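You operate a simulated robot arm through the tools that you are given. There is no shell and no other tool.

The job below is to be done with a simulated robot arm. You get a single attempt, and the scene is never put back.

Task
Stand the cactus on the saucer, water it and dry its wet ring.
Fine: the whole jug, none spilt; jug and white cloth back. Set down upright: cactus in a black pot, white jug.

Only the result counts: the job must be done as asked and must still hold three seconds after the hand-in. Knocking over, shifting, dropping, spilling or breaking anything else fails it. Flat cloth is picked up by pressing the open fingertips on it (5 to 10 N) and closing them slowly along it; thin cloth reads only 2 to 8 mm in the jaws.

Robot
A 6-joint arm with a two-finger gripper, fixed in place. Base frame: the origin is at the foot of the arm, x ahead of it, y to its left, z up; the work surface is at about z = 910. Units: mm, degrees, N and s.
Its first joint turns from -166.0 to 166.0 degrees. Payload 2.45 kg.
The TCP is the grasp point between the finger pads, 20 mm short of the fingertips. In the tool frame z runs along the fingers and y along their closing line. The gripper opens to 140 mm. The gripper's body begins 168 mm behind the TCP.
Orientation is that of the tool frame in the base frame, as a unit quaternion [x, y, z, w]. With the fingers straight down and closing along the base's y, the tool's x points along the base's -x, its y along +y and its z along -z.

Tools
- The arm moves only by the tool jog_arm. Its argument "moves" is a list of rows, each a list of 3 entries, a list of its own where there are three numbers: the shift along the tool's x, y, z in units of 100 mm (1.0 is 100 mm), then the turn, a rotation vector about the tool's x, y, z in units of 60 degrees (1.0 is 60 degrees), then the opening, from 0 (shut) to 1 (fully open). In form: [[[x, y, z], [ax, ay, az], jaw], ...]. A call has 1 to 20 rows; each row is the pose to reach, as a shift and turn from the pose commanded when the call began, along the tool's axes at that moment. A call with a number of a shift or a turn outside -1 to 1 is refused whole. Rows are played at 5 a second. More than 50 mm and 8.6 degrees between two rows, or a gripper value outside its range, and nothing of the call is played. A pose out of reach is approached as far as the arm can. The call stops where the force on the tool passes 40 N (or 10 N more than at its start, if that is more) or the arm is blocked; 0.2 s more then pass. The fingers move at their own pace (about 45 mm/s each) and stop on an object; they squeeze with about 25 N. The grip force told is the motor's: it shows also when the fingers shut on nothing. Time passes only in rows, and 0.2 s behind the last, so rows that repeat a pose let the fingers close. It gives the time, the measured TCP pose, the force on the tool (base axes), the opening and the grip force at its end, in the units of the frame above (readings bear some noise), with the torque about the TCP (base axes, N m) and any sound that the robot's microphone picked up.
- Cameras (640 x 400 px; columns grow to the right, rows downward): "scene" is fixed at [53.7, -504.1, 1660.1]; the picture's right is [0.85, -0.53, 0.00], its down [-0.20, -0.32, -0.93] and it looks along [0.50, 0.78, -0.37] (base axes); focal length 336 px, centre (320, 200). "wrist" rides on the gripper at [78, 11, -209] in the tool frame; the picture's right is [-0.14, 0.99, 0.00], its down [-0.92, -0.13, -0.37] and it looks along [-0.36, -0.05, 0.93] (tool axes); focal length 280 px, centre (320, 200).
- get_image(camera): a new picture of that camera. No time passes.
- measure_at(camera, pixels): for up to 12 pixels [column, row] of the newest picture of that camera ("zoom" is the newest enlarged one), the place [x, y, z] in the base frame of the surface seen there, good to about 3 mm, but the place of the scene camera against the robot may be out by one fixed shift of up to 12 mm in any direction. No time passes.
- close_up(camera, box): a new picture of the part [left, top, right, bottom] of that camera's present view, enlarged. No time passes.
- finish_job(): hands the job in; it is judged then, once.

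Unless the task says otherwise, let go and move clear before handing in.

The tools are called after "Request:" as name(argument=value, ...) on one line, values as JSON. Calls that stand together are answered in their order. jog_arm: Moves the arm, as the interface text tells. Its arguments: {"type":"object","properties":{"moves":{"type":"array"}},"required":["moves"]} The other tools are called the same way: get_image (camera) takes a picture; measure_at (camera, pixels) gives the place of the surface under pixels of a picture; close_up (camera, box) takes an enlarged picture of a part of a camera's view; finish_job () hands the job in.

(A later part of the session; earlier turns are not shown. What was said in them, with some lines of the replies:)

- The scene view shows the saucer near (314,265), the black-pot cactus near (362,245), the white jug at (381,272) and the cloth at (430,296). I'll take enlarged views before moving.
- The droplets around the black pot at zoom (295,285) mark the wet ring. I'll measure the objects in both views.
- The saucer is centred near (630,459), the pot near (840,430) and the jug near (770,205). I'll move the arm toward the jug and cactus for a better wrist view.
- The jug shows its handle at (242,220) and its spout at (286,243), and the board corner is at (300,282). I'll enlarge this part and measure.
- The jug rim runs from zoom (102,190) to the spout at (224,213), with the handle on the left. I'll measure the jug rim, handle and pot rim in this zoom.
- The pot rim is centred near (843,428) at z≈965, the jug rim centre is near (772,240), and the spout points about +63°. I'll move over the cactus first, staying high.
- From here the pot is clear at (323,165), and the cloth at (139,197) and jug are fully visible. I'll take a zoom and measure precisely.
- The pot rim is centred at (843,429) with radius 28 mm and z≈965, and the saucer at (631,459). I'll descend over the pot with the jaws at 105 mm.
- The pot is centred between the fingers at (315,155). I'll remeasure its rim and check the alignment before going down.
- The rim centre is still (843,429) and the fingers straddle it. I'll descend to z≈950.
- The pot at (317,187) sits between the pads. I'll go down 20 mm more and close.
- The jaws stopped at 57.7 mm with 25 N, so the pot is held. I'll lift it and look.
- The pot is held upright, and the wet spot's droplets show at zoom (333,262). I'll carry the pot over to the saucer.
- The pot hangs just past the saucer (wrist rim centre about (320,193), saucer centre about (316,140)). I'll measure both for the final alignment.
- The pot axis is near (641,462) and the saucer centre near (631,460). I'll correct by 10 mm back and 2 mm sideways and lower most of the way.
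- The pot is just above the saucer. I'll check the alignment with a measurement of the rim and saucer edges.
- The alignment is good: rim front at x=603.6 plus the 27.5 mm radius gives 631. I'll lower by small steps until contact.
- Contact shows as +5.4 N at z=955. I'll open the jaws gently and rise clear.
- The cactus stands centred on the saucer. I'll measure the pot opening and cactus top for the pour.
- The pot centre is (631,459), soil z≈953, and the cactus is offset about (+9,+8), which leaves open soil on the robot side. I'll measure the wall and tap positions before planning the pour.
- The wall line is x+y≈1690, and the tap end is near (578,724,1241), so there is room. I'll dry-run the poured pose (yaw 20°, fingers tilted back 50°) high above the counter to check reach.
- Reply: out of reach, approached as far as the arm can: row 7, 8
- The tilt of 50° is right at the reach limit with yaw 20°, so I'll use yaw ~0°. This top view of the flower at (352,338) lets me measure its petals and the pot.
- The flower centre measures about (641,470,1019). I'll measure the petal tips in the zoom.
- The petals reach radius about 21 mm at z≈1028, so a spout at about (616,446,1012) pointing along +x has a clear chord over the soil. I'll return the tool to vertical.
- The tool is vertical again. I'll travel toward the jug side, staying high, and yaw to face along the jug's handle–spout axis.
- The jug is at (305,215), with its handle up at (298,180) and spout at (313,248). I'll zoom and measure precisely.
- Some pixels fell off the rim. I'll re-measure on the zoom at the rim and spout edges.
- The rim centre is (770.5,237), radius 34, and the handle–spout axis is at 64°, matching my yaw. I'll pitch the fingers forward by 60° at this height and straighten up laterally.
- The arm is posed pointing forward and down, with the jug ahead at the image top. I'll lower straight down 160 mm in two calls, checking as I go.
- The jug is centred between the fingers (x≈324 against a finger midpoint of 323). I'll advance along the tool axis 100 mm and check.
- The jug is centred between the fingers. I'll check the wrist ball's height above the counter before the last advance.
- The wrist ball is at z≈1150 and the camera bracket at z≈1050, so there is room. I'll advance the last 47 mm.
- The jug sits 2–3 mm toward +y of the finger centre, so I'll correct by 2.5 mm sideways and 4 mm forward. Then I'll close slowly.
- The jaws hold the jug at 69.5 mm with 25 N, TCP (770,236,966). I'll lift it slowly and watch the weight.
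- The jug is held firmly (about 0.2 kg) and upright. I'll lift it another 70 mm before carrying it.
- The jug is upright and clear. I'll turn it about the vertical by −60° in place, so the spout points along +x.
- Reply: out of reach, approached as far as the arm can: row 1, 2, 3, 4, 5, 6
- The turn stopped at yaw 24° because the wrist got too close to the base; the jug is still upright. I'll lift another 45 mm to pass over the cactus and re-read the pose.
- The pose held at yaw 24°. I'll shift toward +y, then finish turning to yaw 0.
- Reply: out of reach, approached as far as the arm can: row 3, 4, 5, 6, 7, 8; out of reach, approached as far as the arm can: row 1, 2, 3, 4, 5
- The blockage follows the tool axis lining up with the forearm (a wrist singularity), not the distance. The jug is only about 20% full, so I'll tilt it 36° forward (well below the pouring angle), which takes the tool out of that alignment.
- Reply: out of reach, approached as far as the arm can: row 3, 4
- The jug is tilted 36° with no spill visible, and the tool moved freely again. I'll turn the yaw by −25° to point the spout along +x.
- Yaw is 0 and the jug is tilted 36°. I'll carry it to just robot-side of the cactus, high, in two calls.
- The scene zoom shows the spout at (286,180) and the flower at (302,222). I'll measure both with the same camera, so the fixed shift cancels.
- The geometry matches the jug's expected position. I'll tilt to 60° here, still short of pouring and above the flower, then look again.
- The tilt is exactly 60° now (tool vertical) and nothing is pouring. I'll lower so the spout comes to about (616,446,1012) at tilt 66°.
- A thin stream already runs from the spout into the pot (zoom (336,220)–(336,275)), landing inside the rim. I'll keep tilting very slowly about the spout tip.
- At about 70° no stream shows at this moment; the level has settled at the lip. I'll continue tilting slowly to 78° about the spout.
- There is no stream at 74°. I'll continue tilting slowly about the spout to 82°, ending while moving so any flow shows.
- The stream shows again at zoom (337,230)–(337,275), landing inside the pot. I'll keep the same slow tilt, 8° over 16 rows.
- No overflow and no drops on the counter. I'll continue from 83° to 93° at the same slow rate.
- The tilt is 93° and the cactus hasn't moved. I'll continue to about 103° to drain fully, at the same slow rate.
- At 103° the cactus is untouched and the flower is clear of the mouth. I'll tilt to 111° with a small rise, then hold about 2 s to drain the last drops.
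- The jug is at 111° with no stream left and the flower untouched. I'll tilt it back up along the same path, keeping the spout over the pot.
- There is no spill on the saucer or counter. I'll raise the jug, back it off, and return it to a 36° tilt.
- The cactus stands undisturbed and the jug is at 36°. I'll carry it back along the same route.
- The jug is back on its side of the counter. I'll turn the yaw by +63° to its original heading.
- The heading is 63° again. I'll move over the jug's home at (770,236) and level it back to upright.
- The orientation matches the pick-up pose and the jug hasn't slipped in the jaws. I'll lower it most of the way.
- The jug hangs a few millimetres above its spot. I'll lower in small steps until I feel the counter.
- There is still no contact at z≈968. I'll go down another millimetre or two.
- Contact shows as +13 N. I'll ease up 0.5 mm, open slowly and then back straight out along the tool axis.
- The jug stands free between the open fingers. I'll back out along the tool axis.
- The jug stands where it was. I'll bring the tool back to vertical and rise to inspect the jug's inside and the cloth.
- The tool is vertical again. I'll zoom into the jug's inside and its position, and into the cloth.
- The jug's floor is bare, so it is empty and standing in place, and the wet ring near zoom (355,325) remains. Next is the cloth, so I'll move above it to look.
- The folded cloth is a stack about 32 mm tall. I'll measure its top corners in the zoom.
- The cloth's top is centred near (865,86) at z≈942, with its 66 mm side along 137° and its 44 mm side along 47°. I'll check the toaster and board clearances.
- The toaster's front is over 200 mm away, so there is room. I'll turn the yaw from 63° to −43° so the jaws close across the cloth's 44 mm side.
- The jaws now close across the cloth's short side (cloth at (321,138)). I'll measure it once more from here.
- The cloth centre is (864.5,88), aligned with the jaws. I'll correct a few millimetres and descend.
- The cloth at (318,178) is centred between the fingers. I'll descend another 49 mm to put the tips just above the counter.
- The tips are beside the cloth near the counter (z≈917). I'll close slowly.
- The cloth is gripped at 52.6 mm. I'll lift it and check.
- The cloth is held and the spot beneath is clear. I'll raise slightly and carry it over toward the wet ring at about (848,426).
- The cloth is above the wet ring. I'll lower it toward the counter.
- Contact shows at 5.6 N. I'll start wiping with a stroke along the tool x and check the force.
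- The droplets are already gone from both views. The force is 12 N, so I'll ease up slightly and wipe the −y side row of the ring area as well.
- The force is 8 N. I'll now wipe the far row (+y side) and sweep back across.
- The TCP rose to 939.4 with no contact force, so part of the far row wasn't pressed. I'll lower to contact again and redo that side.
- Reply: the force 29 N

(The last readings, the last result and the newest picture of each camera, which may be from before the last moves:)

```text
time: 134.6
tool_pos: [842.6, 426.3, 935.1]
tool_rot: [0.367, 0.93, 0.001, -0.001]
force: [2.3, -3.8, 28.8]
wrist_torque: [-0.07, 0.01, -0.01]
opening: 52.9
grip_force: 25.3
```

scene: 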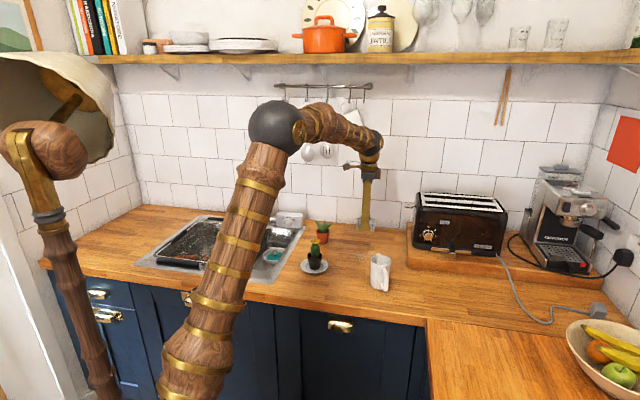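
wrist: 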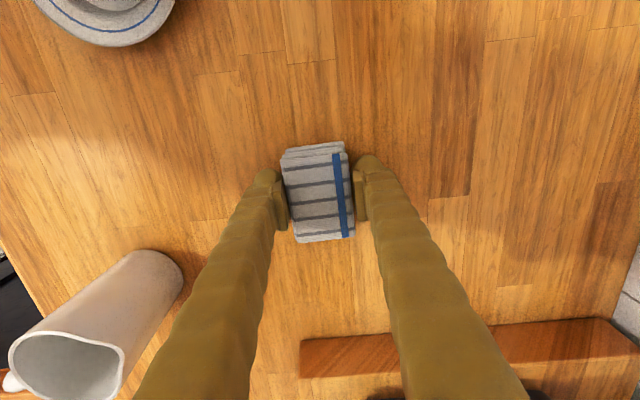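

The press is now 29 N, too hard. I'll ease up 2 mm to about 8 N.

Request:
jog_arm(moves=[[[0, 0, -0.01], [0, 0, 0], 0.2], [[0, 0, -0.02], [0, 0, 0], 0.2], [[0, 0, -0.02], [0, 0, 0], 0.2]])

```text
time: 135.4
tool_pos: [843.1, 424.5, 934.3]
tool_rot: [0.366, 0.931, 0.0, -0.002]
force: [2.7, 2.6, 7.2]
wrist_torque: [0.14, -0.19, 0.01]
opening: 52.6
grip_force: 25.2
```

The force is 7.2 N. I'll wipe toward the far (+y) side and sweep there, then check the force.

Request:
jog_arm(moves=[[[0, 0.08, 0], [0, 0, 0], 0.2], [[0, 0.16, 0], [0, 0, 0], 0.2], [[0, 0.25, 0], [0, 0, 0], 0.2], [[0.1, 0.25, 0], [0, 0, 0], 0.2], [[0.2, 0.25, 0], [0, 0, 0], 0.2], [[0.3, 0.25, 0], [0, 0, 0], 0.2]])

Request:
jog_arm(moves=[[[-0.1, 0, 0], [0, 0, 0], 0.2], [[-0.2, 0, 0], [0, 0, 0], 0.2], [[-0.3, 0, 0], [0, 0, 0], 0.2], [[-0.4, 0, 0], [0, 0, 0], 0.2], [[-0.48, 0, 0], [0, 0, 0], 0.2]])

Request:
get_image(camera="wrist")

```text
time: 136.8
tool_pos: [837.9, 464.9, 935.4]
tool_rot: [0.366, 0.93, 0.001, -0.002]
force: [0.3, -0.1, -1.1]
wrist_torque: [-0.01, 0.04, 0.0]
opening: 52.8
grip_force: 24.8
```

```text
time: 138.0
tool_pos: [873.3, 431.3, 934.2]
tool_rot: [0.367, 0.93, 0.001, -0.001]
force: [-0.1, 0.2, -1.3]
wrist_torque: [-0.01, 0.0, -0.01]
opening: 52.7
grip_force: 24.9
```

```text
taken
```

wrist: 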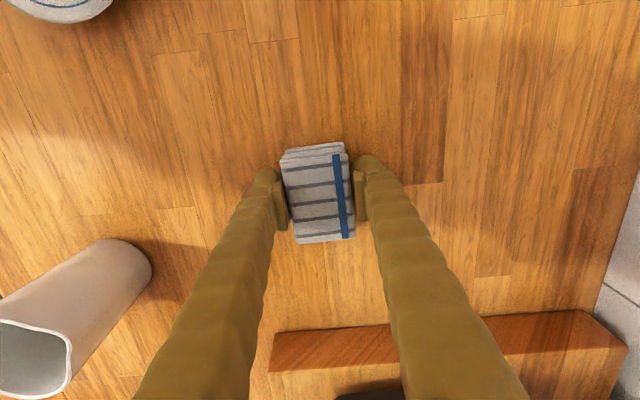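

The contact is lost here; the hard press pushed the cloth about 2 mm up in the jaws. I'll lower gently to regain contact on the far side.

Request:
jog_arm(moves=[[[0, 0, 0.01], [0, 0, 0], 0.2], [[0, 0, 0.01], [0, 0, 0], 0.2]])

Request:
jog_arm(moves=[[[0, 0, 0.005], [0, 0, 0], 0.2], [[0, 0, 0.005], [0, 0, 0], 0.2]])

```text
time: 138.6
tool_pos: [873.5, 432.0, 934.6]
tool_rot: [0.366, 0.931, 0.001, -0.001]
force: [1.8, -2.2, 12.6]
wrist_torque: [-0.03, 0.07, -0.02]
opening: 52.6
grip_force: 25.4
```

```text
time: 139.2
tool_pos: [872.5, 432.5, 934.4]
tool_rot: [0.367, 0.93, 0.001, -0.001]
force: [8.1, 7.4, 20.5]
wrist_torque: [0.1, -0.08, 0.0]
opening: 52.9
grip_force: 24.6
```

The press is 20 N. I'll ease 0.7 mm and sweep along the far row.

Request:
jog_arm(moves=[[[0, 0, -0.007], [0, 0, 0], 0.2], [[0.1, 0, -0.007], [0, 0, 0], 0.2], [[0.2, 0, -0.007], [0, 0, 0], 0.2], [[0.3, 0, -0.007], [0, 0, 0], 0.2]])

Request:
jog_arm(moves=[[[0.1, 0, 0], [0, 0, 0], 0.2], [[0.2, 0, 0], [0, 0, 0], 0.2], [[0.3, 0, 0], [0, 0, 0], 0.2]])

```text
time: 140.2
tool_pos: [852.1, 452.3, 934.1]
tool_rot: [0.366, 0.93, 0.001, -0.001]
force: [3.9, -4.2, 14.6]
wrist_torque: [-0.1, -0.07, -0.05]
opening: 52.8
grip_force: 25.3
```

```text
time: 141.0
tool_pos: [830.5, 473.5, 934.5]
tool_rot: [0.367, 0.93, 0.0, -0.003]
force: [-0.1, 0.4, 3.0]
wrist_torque: [0.06, -0.05, 0.02]
opening: 52.6
grip_force: 25.4
```

Contact held along the far row. I'll do one more full pass over the centre and near rows for coverage.

Request:
jog_arm(moves=[[[0, -0.1, 0.005], [0, 0, 0], 0.2], [[0, -0.2, 0.005], [0, 0, 0], 0.2], [[0, -0.3, 0.005], [0, 0, 0], 0.2], [[-0.1, -0.3, 0.005], [0, 0, 0], 0.2], [[-0.2, -0.3, 0.005], [0, 0, 0], 0.2], [[-0.3, -0.3, 0.005], [0, 0, 0], 0.2], [[-0.4, -0.3, 0.005], [0, 0, 0], 0.2]])

Request:
jog_arm(moves=[[[-0.1, 0, 0], [0, 0, 0], 0.2], [[-0.2, 0, 0], [0, 0, 0], 0.2], [[-0.3, 0, 0], [0, 0, 0], 0.2], [[-0.3, -0.1, 0], [0, 0, 0], 0.2], [[-0.3, -0.2, 0], [0, 0, 0], 0.2], [[-0.3, -0.28, 0], [0, 0, 0], 0.2]])

Request:
jog_arm(moves=[[[0.1, 0, 0], [0, 0, 0], 0.2], [[0.2, 0, 0], [0, 0, 0], 0.2], [[0.3, 0, 0], [0, 0, 0], 0.2], [[0.4, 0, 0], [0, 0, 0], 0.2], [[0.5, 0, 0], [0, 0, 0], 0.2], [[0.6, 0, 0], [0, 0, 0], 0.2], [[0.7, 0, 0], [0, 0, 0], 0.2]])

```text
time: 142.6
tool_pos: [839.1, 424.1, 934.9]
tool_rot: [0.367, 0.93, 0.0, -0.002]
force: [0.9, -0.1, -1.1]
wrist_torque: [0.03, 0.02, 0.0]
opening: 52.7
grip_force: 25.0
```

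```text
time: 144.0
tool_pos: [839.0, 382.0, 933.5]
tool_rot: [0.367, 0.93, 0.001, -0.001]
force: [1.8, 0.6, 3.4]
wrist_torque: [0.03, -0.11, 0.01]
opening: 52.7
grip_force: 25.2
```

```text
time: 145.6
tool_pos: [788.2, 432.5, 935.9]
tool_rot: [0.367, 0.93, -0.001, -0.002]
force: [-0.8, -0.3, -0.8]
wrist_torque: [-0.01, 0.01, -0.01]
opening: 52.7
grip_force: 25.2
```

I'll lift the cloth and inspect the wiped area.

Request:
jog_arm(moves=[[[0, 0, -0.2], [0, 0, 0], 0.2], [[0.1, 0, -0.4], [0, 0, 0], 0.2], [[0.2, 0, -0.6], [0, 0, 0], 0.2], [[0.3, 0, -0.8], [0, 0, 0], 0.2], [[0.4, 0, -1.0], [0, 0, 0], 0.2]])

Request:
get_image(camera="wrist")

Request:
get_image(camera="scene")

Request:
close_up(camera="scene", box=[330, 220, 410, 280])

```text
time: 146.8
tool_pos: [758.0, 456.8, 1036.2]
tool_rot: [0.366, 0.931, 0.001, -0.001]
force: [-0.6, 0.4, -0.6]
wrist_torque: [0.02, 0.03, 0.0]
opening: 52.7
grip_force: 25.2
```

```text
taken
```

wrist: 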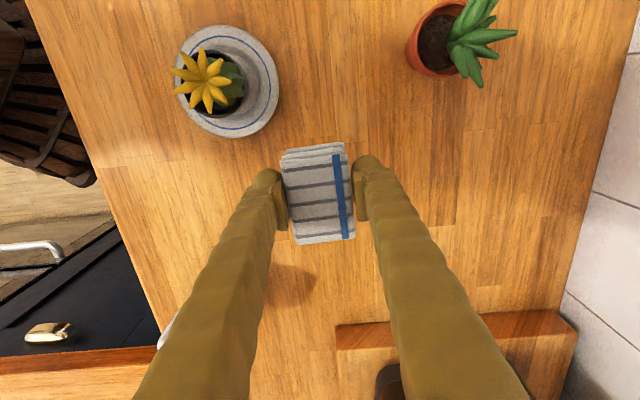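

```text
taken
```

scene: 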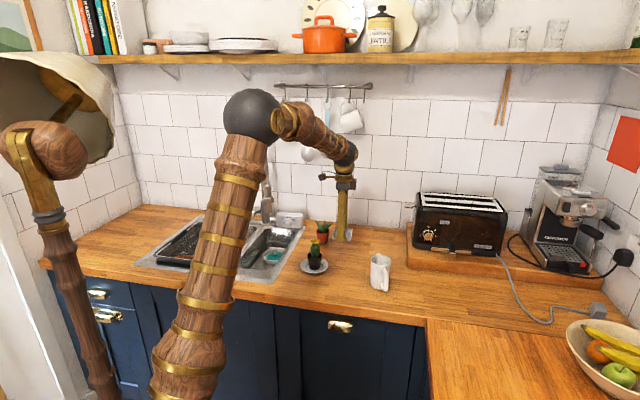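

```text
6.67 times, centred on (370, 250) of scene
```

zoom: 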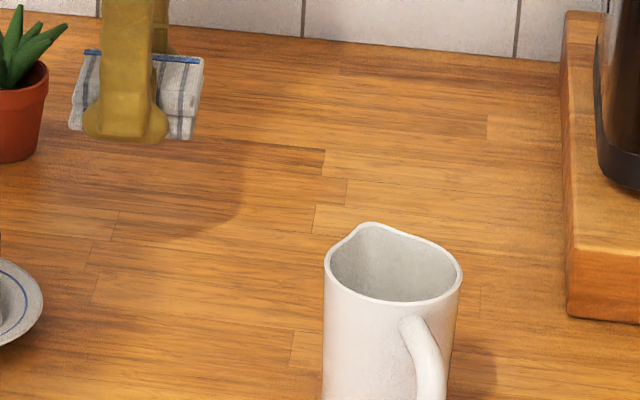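

The counter around (355,255) in the scene is clean in all views. I'll carry the cloth back to its place at (864.5,88.5).

Request:
jog_arm(moves=[[[-0.1, 0.05, -0.1], [0, 0, 0], 0.2], [[-0.3, 0.15, -0.2], [0, 0, 0], 0.2], [[-0.5, 0.23, -0.35], [0, 0, 0], 0.2], [[-0.7, 0.32, -0.35], [0, 0, 0], 0.2], [[-0.863, 0.395, -0.35], [0, 0, 0], 0.2]])

Request:
get_image(camera="wrist")

Request:
jog_arm(moves=[[[-0.16, -0.16, 0], [0, 0, 0], 0.2], [[-0.32, -0.32, 0], [0, 0, 0], 0.2], [[-0.48, -0.48, 0], [0, 0, 0], 0.2], [[-0.64, -0.64, 0], [0, 0, 0], 0.2], [[-0.807, -0.792, 0], [0, 0, 0], 0.2]])

Request:
jog_arm(moves=[[[-0.16, -0.16, 0], [0, 0, 0], 0.2], [[-0.32, -0.32, 0], [0, 0, 0], 0.2], [[-0.48, -0.48, 0], [0, 0, 0], 0.2], [[-0.64, -0.64, 0], [0, 0, 0], 0.2], [[-0.807, -0.792, 0], [0, 0, 0], 0.2]])

Request:
get_image(camera="scene")

```text
time: 148.0
tool_pos: [848.7, 426.0, 1070.9]
tool_rot: [0.366, 0.93, 0.001, -0.002]
force: [-0.3, 0.3, 0.1]
wrist_torque: [0.03, -0.01, 0.01]
opening: 52.9
grip_force: 25.1
```

```text
taken
```

wrist: 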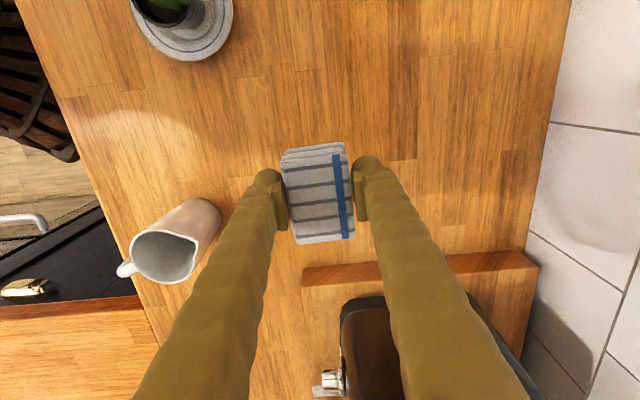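

```text
time: 149.2
tool_pos: [854.5, 313.6, 1069.9]
tool_rot: [0.367, 0.93, 0.0, -0.001]
force: [-0.2, -0.4, -1.2]
wrist_torque: [0.01, 0.02, -0.03]
opening: 52.7
grip_force: 24.3
```

```text
time: 150.4
tool_pos: [861.7, 201.0, 1067.1]
tool_rot: [0.366, 0.93, 0.001, -0.002]
force: [-0.2, -0.1, -0.8]
wrist_torque: [-0.01, 0.0, 0.0]
opening: 52.6
grip_force: 25.0
```

```text
taken
```

scene: 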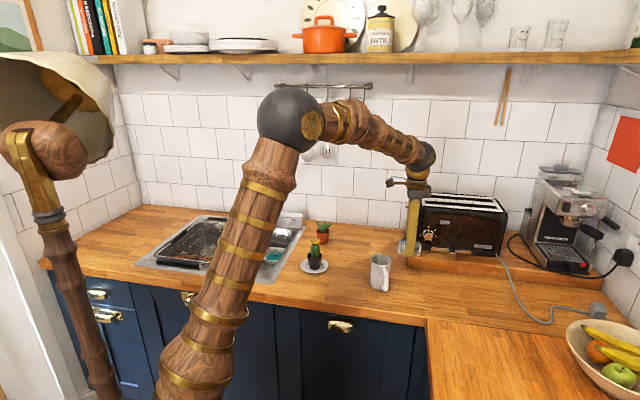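

No droplets remain at the ring. I'll finish the return to the cloth's home position.

Request:
jog_arm(moves=[[[-0.16, -0.16, 0], [0, 0, 0], 0.2], [[-0.32, -0.32, 0], [0, 0, 0], 0.2], [[-0.48, -0.48, 0], [0, 0, 0], 0.2], [[-0.64, -0.64, 0], [0, 0, 0], 0.2], [[-0.79, -0.8, 0], [0, 0, 0], 0.2], [[-0.79, -0.8, 0], [0, 0, 0], 0.2]])

Request:
jog_arm(moves=[[[0, 0, 0.2], [0, 0, 0], 0.2], [[0, 0, 0.4], [0, 0, 0], 0.2], [[0, 0, 0.6], [0, 0, 0], 0.2], [[0, 0, 0.8], [0, 0, 0], 0.2], [[0, 0, 1], [0, 0, 0], 0.2], [[0, 0, 1], [0, 0, 0], 0.2]])

Request:
get_image(camera="wrist")

```text
time: 151.8
tool_pos: [866.2, 87.5, 1066.1]
tool_rot: [0.367, 0.93, 0.001, -0.002]
force: [0.7, 0.4, 0.0]
wrist_torque: [0.03, 0.02, 0.0]
opening: 52.7
grip_force: 25.8
```

```text
time: 153.2
tool_pos: [864.5, 90.6, 966.7]
tool_rot: [0.366, 0.931, 0.0, -0.001]
force: [0.0, -0.1, -1.1]
wrist_torque: [-0.01, 0.02, 0.03]
opening: 52.9
grip_force: 24.9
```

```text
taken
```

wrist: 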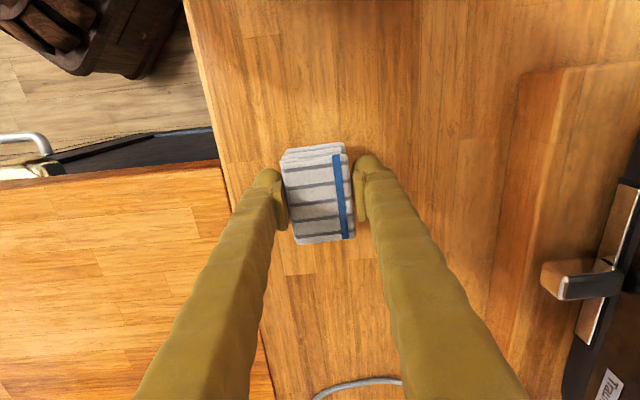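

The cloth is over its home. I'll lower to just above contact, then feel for the counter.

Request:
jog_arm(moves=[[[0, 0, 0.1], [0, 0, 0], 0.2], [[0, 0, 0.2], [0, 0, 0], 0.2], [[0, 0, 0.28], [0, 0, 0], 0.2], [[0, 0, 0.3], [0, 0, 0], 0.2], [[0, 0, 0.3], [0, 0, 0], 0.2]])

Request:
jog_arm(moves=[[[0, 0, 0.01], [0, 0, 0], 0.2], [[0, 0, 0.015], [0, 0, 0], 0.2], [[0, 0, 0.015], [0, 0, 0], 0.2]])

```text
time: 154.4
tool_pos: [863.6, 87.8, 940.7]
tool_rot: [0.367, 0.93, 0.001, -0.001]
force: [-0.3, 0.0, 0.5]
wrist_torque: [0.03, -0.01, 0.0]
opening: 52.6
grip_force: 24.9
```

```text
time: 155.2
tool_pos: [864.0, 88.3, 938.4]
tool_rot: [0.367, 0.93, 0.001, -0.002]
force: [0.6, -0.1, -0.3]
wrist_torque: [0.01, 0.02, -0.03]
opening: 52.7
grip_force: 25.1
```

Request:
jog_arm(moves=[[[0, 0, 0.01], [0, 0, 0], 0.2], [[0, 0, 0.02], [0, 0, 0], 0.2], [[0, 0, 0.02], [0, 0, 0], 0.2]])

Request:
jog_arm(moves=[[[0, 0, 0.01], [0, 0, 0], 0.2], [[0, 0, 0.01], [0, 0, 0], 0.2]])

```text
time: 156.0
tool_pos: [862.4, 88.0, 936.1]
tool_rot: [0.366, 0.931, 0.0, -0.001]
force: [-1.3, -0.1, -1.7]
wrist_torque: [0.02, 0.03, 0.0]
opening: 52.6
grip_force: 24.8
```

```text
time: 156.6
tool_pos: [863.0, 88.6, 935.1]
tool_rot: [0.367, 0.93, 0.001, -0.002]
force: [0.9, 0.4, -0.9]
wrist_torque: [-0.02, 0.0, 0.02]
opening: 52.9
grip_force: 25.3
```

Request:
jog_arm(moves=[[[0, 0, 0.01], [0, 0, 0], 0.2], [[0, 0, 0.01], [0, 0, 0], 0.2]])

Request:
jog_arm(moves=[[[0, 0, 0.005], [0, 0, 0], 0.2], [[0, 0, 0.005], [0, 0, 0], 0.2]])

```text
time: 157.2
tool_pos: [864.7, 87.4, 934.1]
tool_rot: [0.367, 0.93, 0.001, -0.002]
force: [-5.0, 0.7, 15.6]
wrist_torque: [0.0, 0.13, 0.04]
opening: 52.7
grip_force: 25.6
```

```text
time: 157.8
tool_pos: [864.1, 88.7, 933.6]
tool_rot: [0.367, 0.93, 0.001, -0.002]
force: [-4.1, 2.8, 16.0]
wrist_torque: [-0.01, 0.02, 0.0]
opening: 52.8
grip_force: 24.9
```

The cloth rests on the counter at 16 N. I'll ease up slightly, open slowly and rise.

Request:
jog_arm(moves=[[[0, 0, -0.008], [0, 0, 0], 0.3], [[0, 0, -0.008], [0, 0, 0], 0.38], [[0, 0, -0.008], [0, 0, 0], 0.42], [[0, 0, -0.008], [0, 0, 0], 0.48], [[0, 0, -0.008], [0, 0, 0], 0.55], [[0, 0, -0.008], [0, 0, 0], 0.62], [[0, 0, -0.1], [0, 0, 0], 0.62], [[0, 0, -0.3], [0, 0, 0], 0.62], [[0, 0, -0.5], [0, 0, 0], 0.62], [[0, 0, -0.75], [0, 0, 0], 0.62], [[0, 0, -1], [0, 0, 0], 0.62]])

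Request:
jog_arm(moves=[[[0, 0, -0.25], [0, 0, 0], 0.62], [[0, 0, -0.5], [0, 0, 0], 0.62], [[0, 0, -0.75], [0, 0, 0], 0.62], [[0, 0, -1], [0, 0, 0], 0.62]])

Request:
get_image(camera="wrist")

Request:
close_up(camera="scene", box=[280, 210, 460, 322])

```text
time: 160.2
tool_pos: [864.9, 89.5, 1031.2]
tool_rot: [0.367, 0.93, 0.001, -0.003]
force: [0.0, 0.4, 0.1]
wrist_torque: [0.01, 0.03, -0.01]
opening: 86.7
grip_force: 0.0
```

```text
time: 161.2
tool_pos: [864.8, 89.2, 1130.8]
tool_rot: [0.366, 0.93, 0.001, -0.001]
force: [-0.4, 0.6, -0.5]
wrist_torque: [0.0, -0.02, 0.0]
opening: 86.7
grip_force: 0.1
```

```text
taken
```

wrist: 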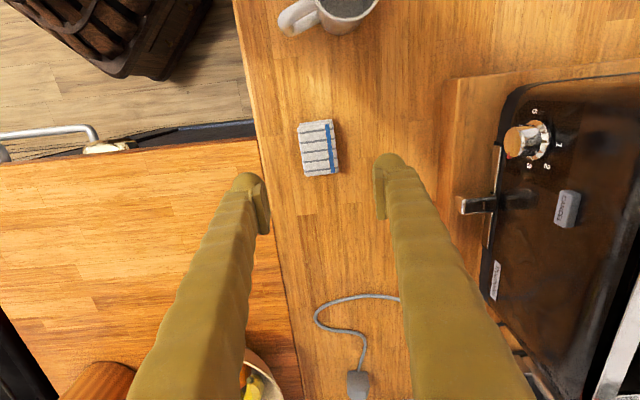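

```text
3.56 times, centred on (370, 266) of scene
```

zoom: 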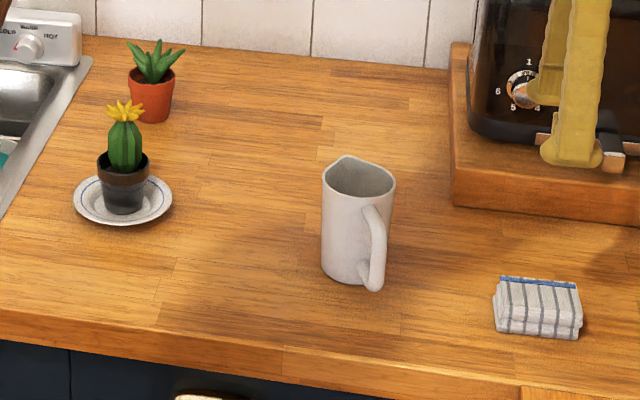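

The cloth, jug and cactus all match their intended places. I'll inspect the former ring area and jug closely.

Request:
close_up(camera="scene", box=[340, 235, 400, 275])

Request:
jog_arm(moves=[[[0.1, 0.1, -0.2], [0, 0, -0.14], 0.62], [[0.2, 0.2, -0.4], [0, 0, -0.28], 0.62], [[0.35, 0.35, -0.6], [0, 0, -0.42], 0.62], [[0.5, 0.5, -0.7], [0, 0, -0.56], 0.62], [[0.7, 0.7, -0.7], [0, 0, -0.7], 0.62], [[0.9, 0.9, -0.7], [0, 0, -0.72], 0.62]])

Request:
jog_arm(moves=[[[0.2, 0.25, 0], [0, 0, 0], 0.62], [[0.4, 0.5, 0], [0, 0, 0], 0.62], [[0.6, 0.75, 0], [0, 0, 0], 0.62], [[0.8, 1, 0], [0, 0, 0], 0.62]])

Request:
get_image(camera="wrist")

```text
10.00 times, centred on (370, 255) of scene
```

zoom: 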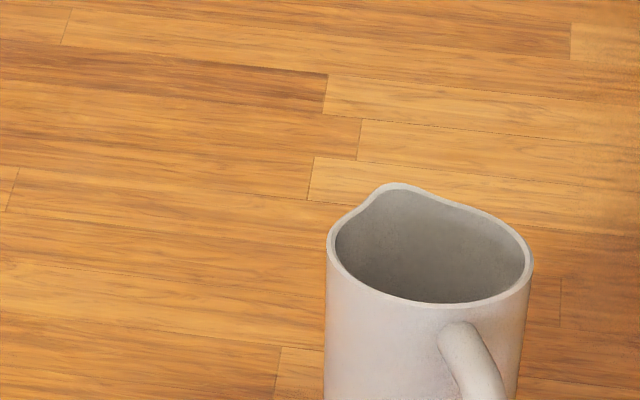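

```text
time: 162.6
tool_pos: [859.2, 214.7, 1203.5]
tool_rot: [-0.003, 1.0, 0.0, -0.001]
force: [0.8, -0.8, -0.3]
wrist_torque: [0.01, -0.03, -0.02]
opening: 86.8
grip_force: 0.0
```

```text
time: 163.6
tool_pos: [778.7, 313.7, 1204.3]
tool_rot: [-0.002, 1.0, 0.0, -0.001]
force: [-0.7, 0.8, -0.3]
wrist_torque: [-0.02, -0.03, -0.01]
opening: 86.9
grip_force: 0.0
```

```text
taken
```

wrist: 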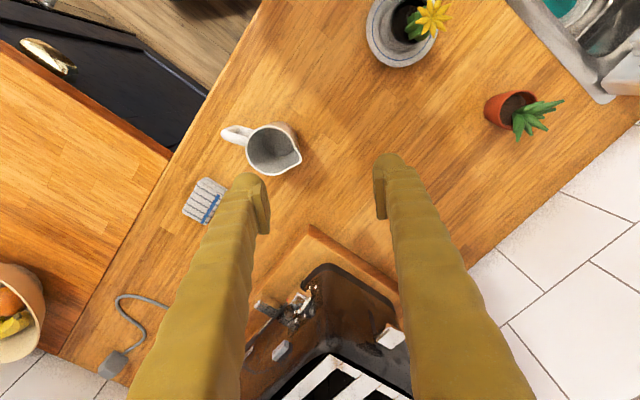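

Request:
close_up(camera="wrist", box=[180, 100, 500, 260])

Request:
close_up(camera="wrist", box=[220, 110, 320, 190])

Request:
close_up(camera="wrist", box=[350, 0, 480, 80])

```text
2.00 times, centred on (340, 180) of wrist
```

zoom: 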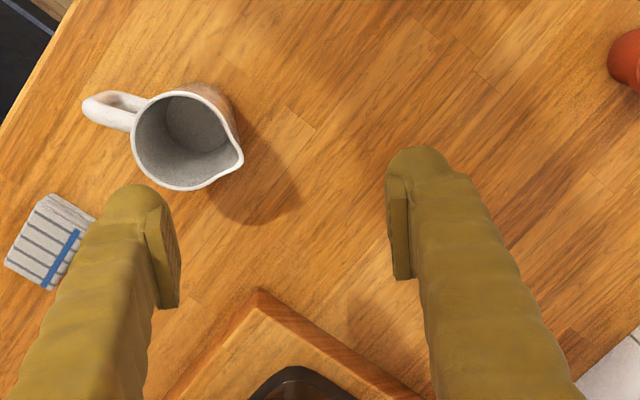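

```text
5.00 times, centred on (270, 150) of wrist
```

zoom: 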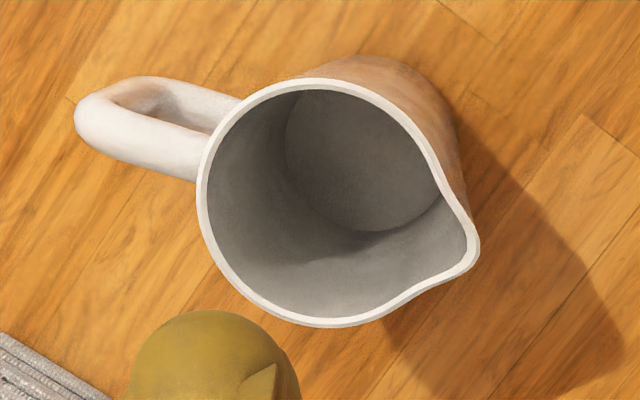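

```text
4.92 times, centred on (415, 40) of wrist
```

zoom: 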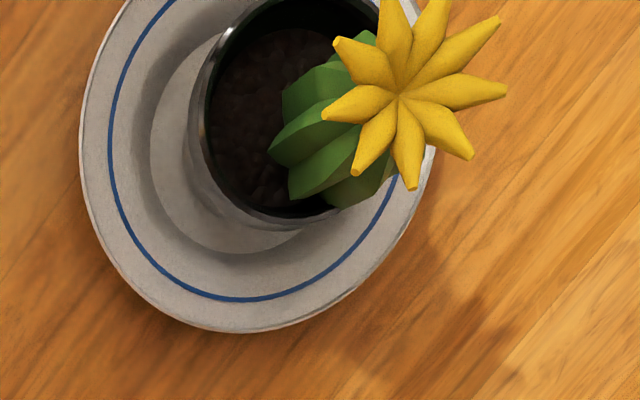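

The jug is empty and upright, the cactus stands on the saucer with no spill around it, and the cloth is back. The ring area is clean and the arm is clear, so I'm handing the job in.

Request:
finish_job()

```text
The job is handed in.
```

The job is done and handed in; I haven't seen the judge's result.

- **Cactus:** the black-pot cactus stands upright on the centre of the saucer.
- **Watering:** I poured the whole jug slowly into the pot. The jug's floor was bare afterwards, and I saw no water on the saucer or counter.
- **Jug:** it is back upright in its original spot, to within a few millimetres.
- **Wet ring:** I wiped the whole area with the cloth, and no droplets show in the final views. While redoing the far side I pressed harder than intended, at up to about 29 N. That pushed the cloth slightly up in the jaws and left no other mark I could see.
- **Cloth:** it is back where it started, still folded.

The arm was let go and clear of everything at hand-in.
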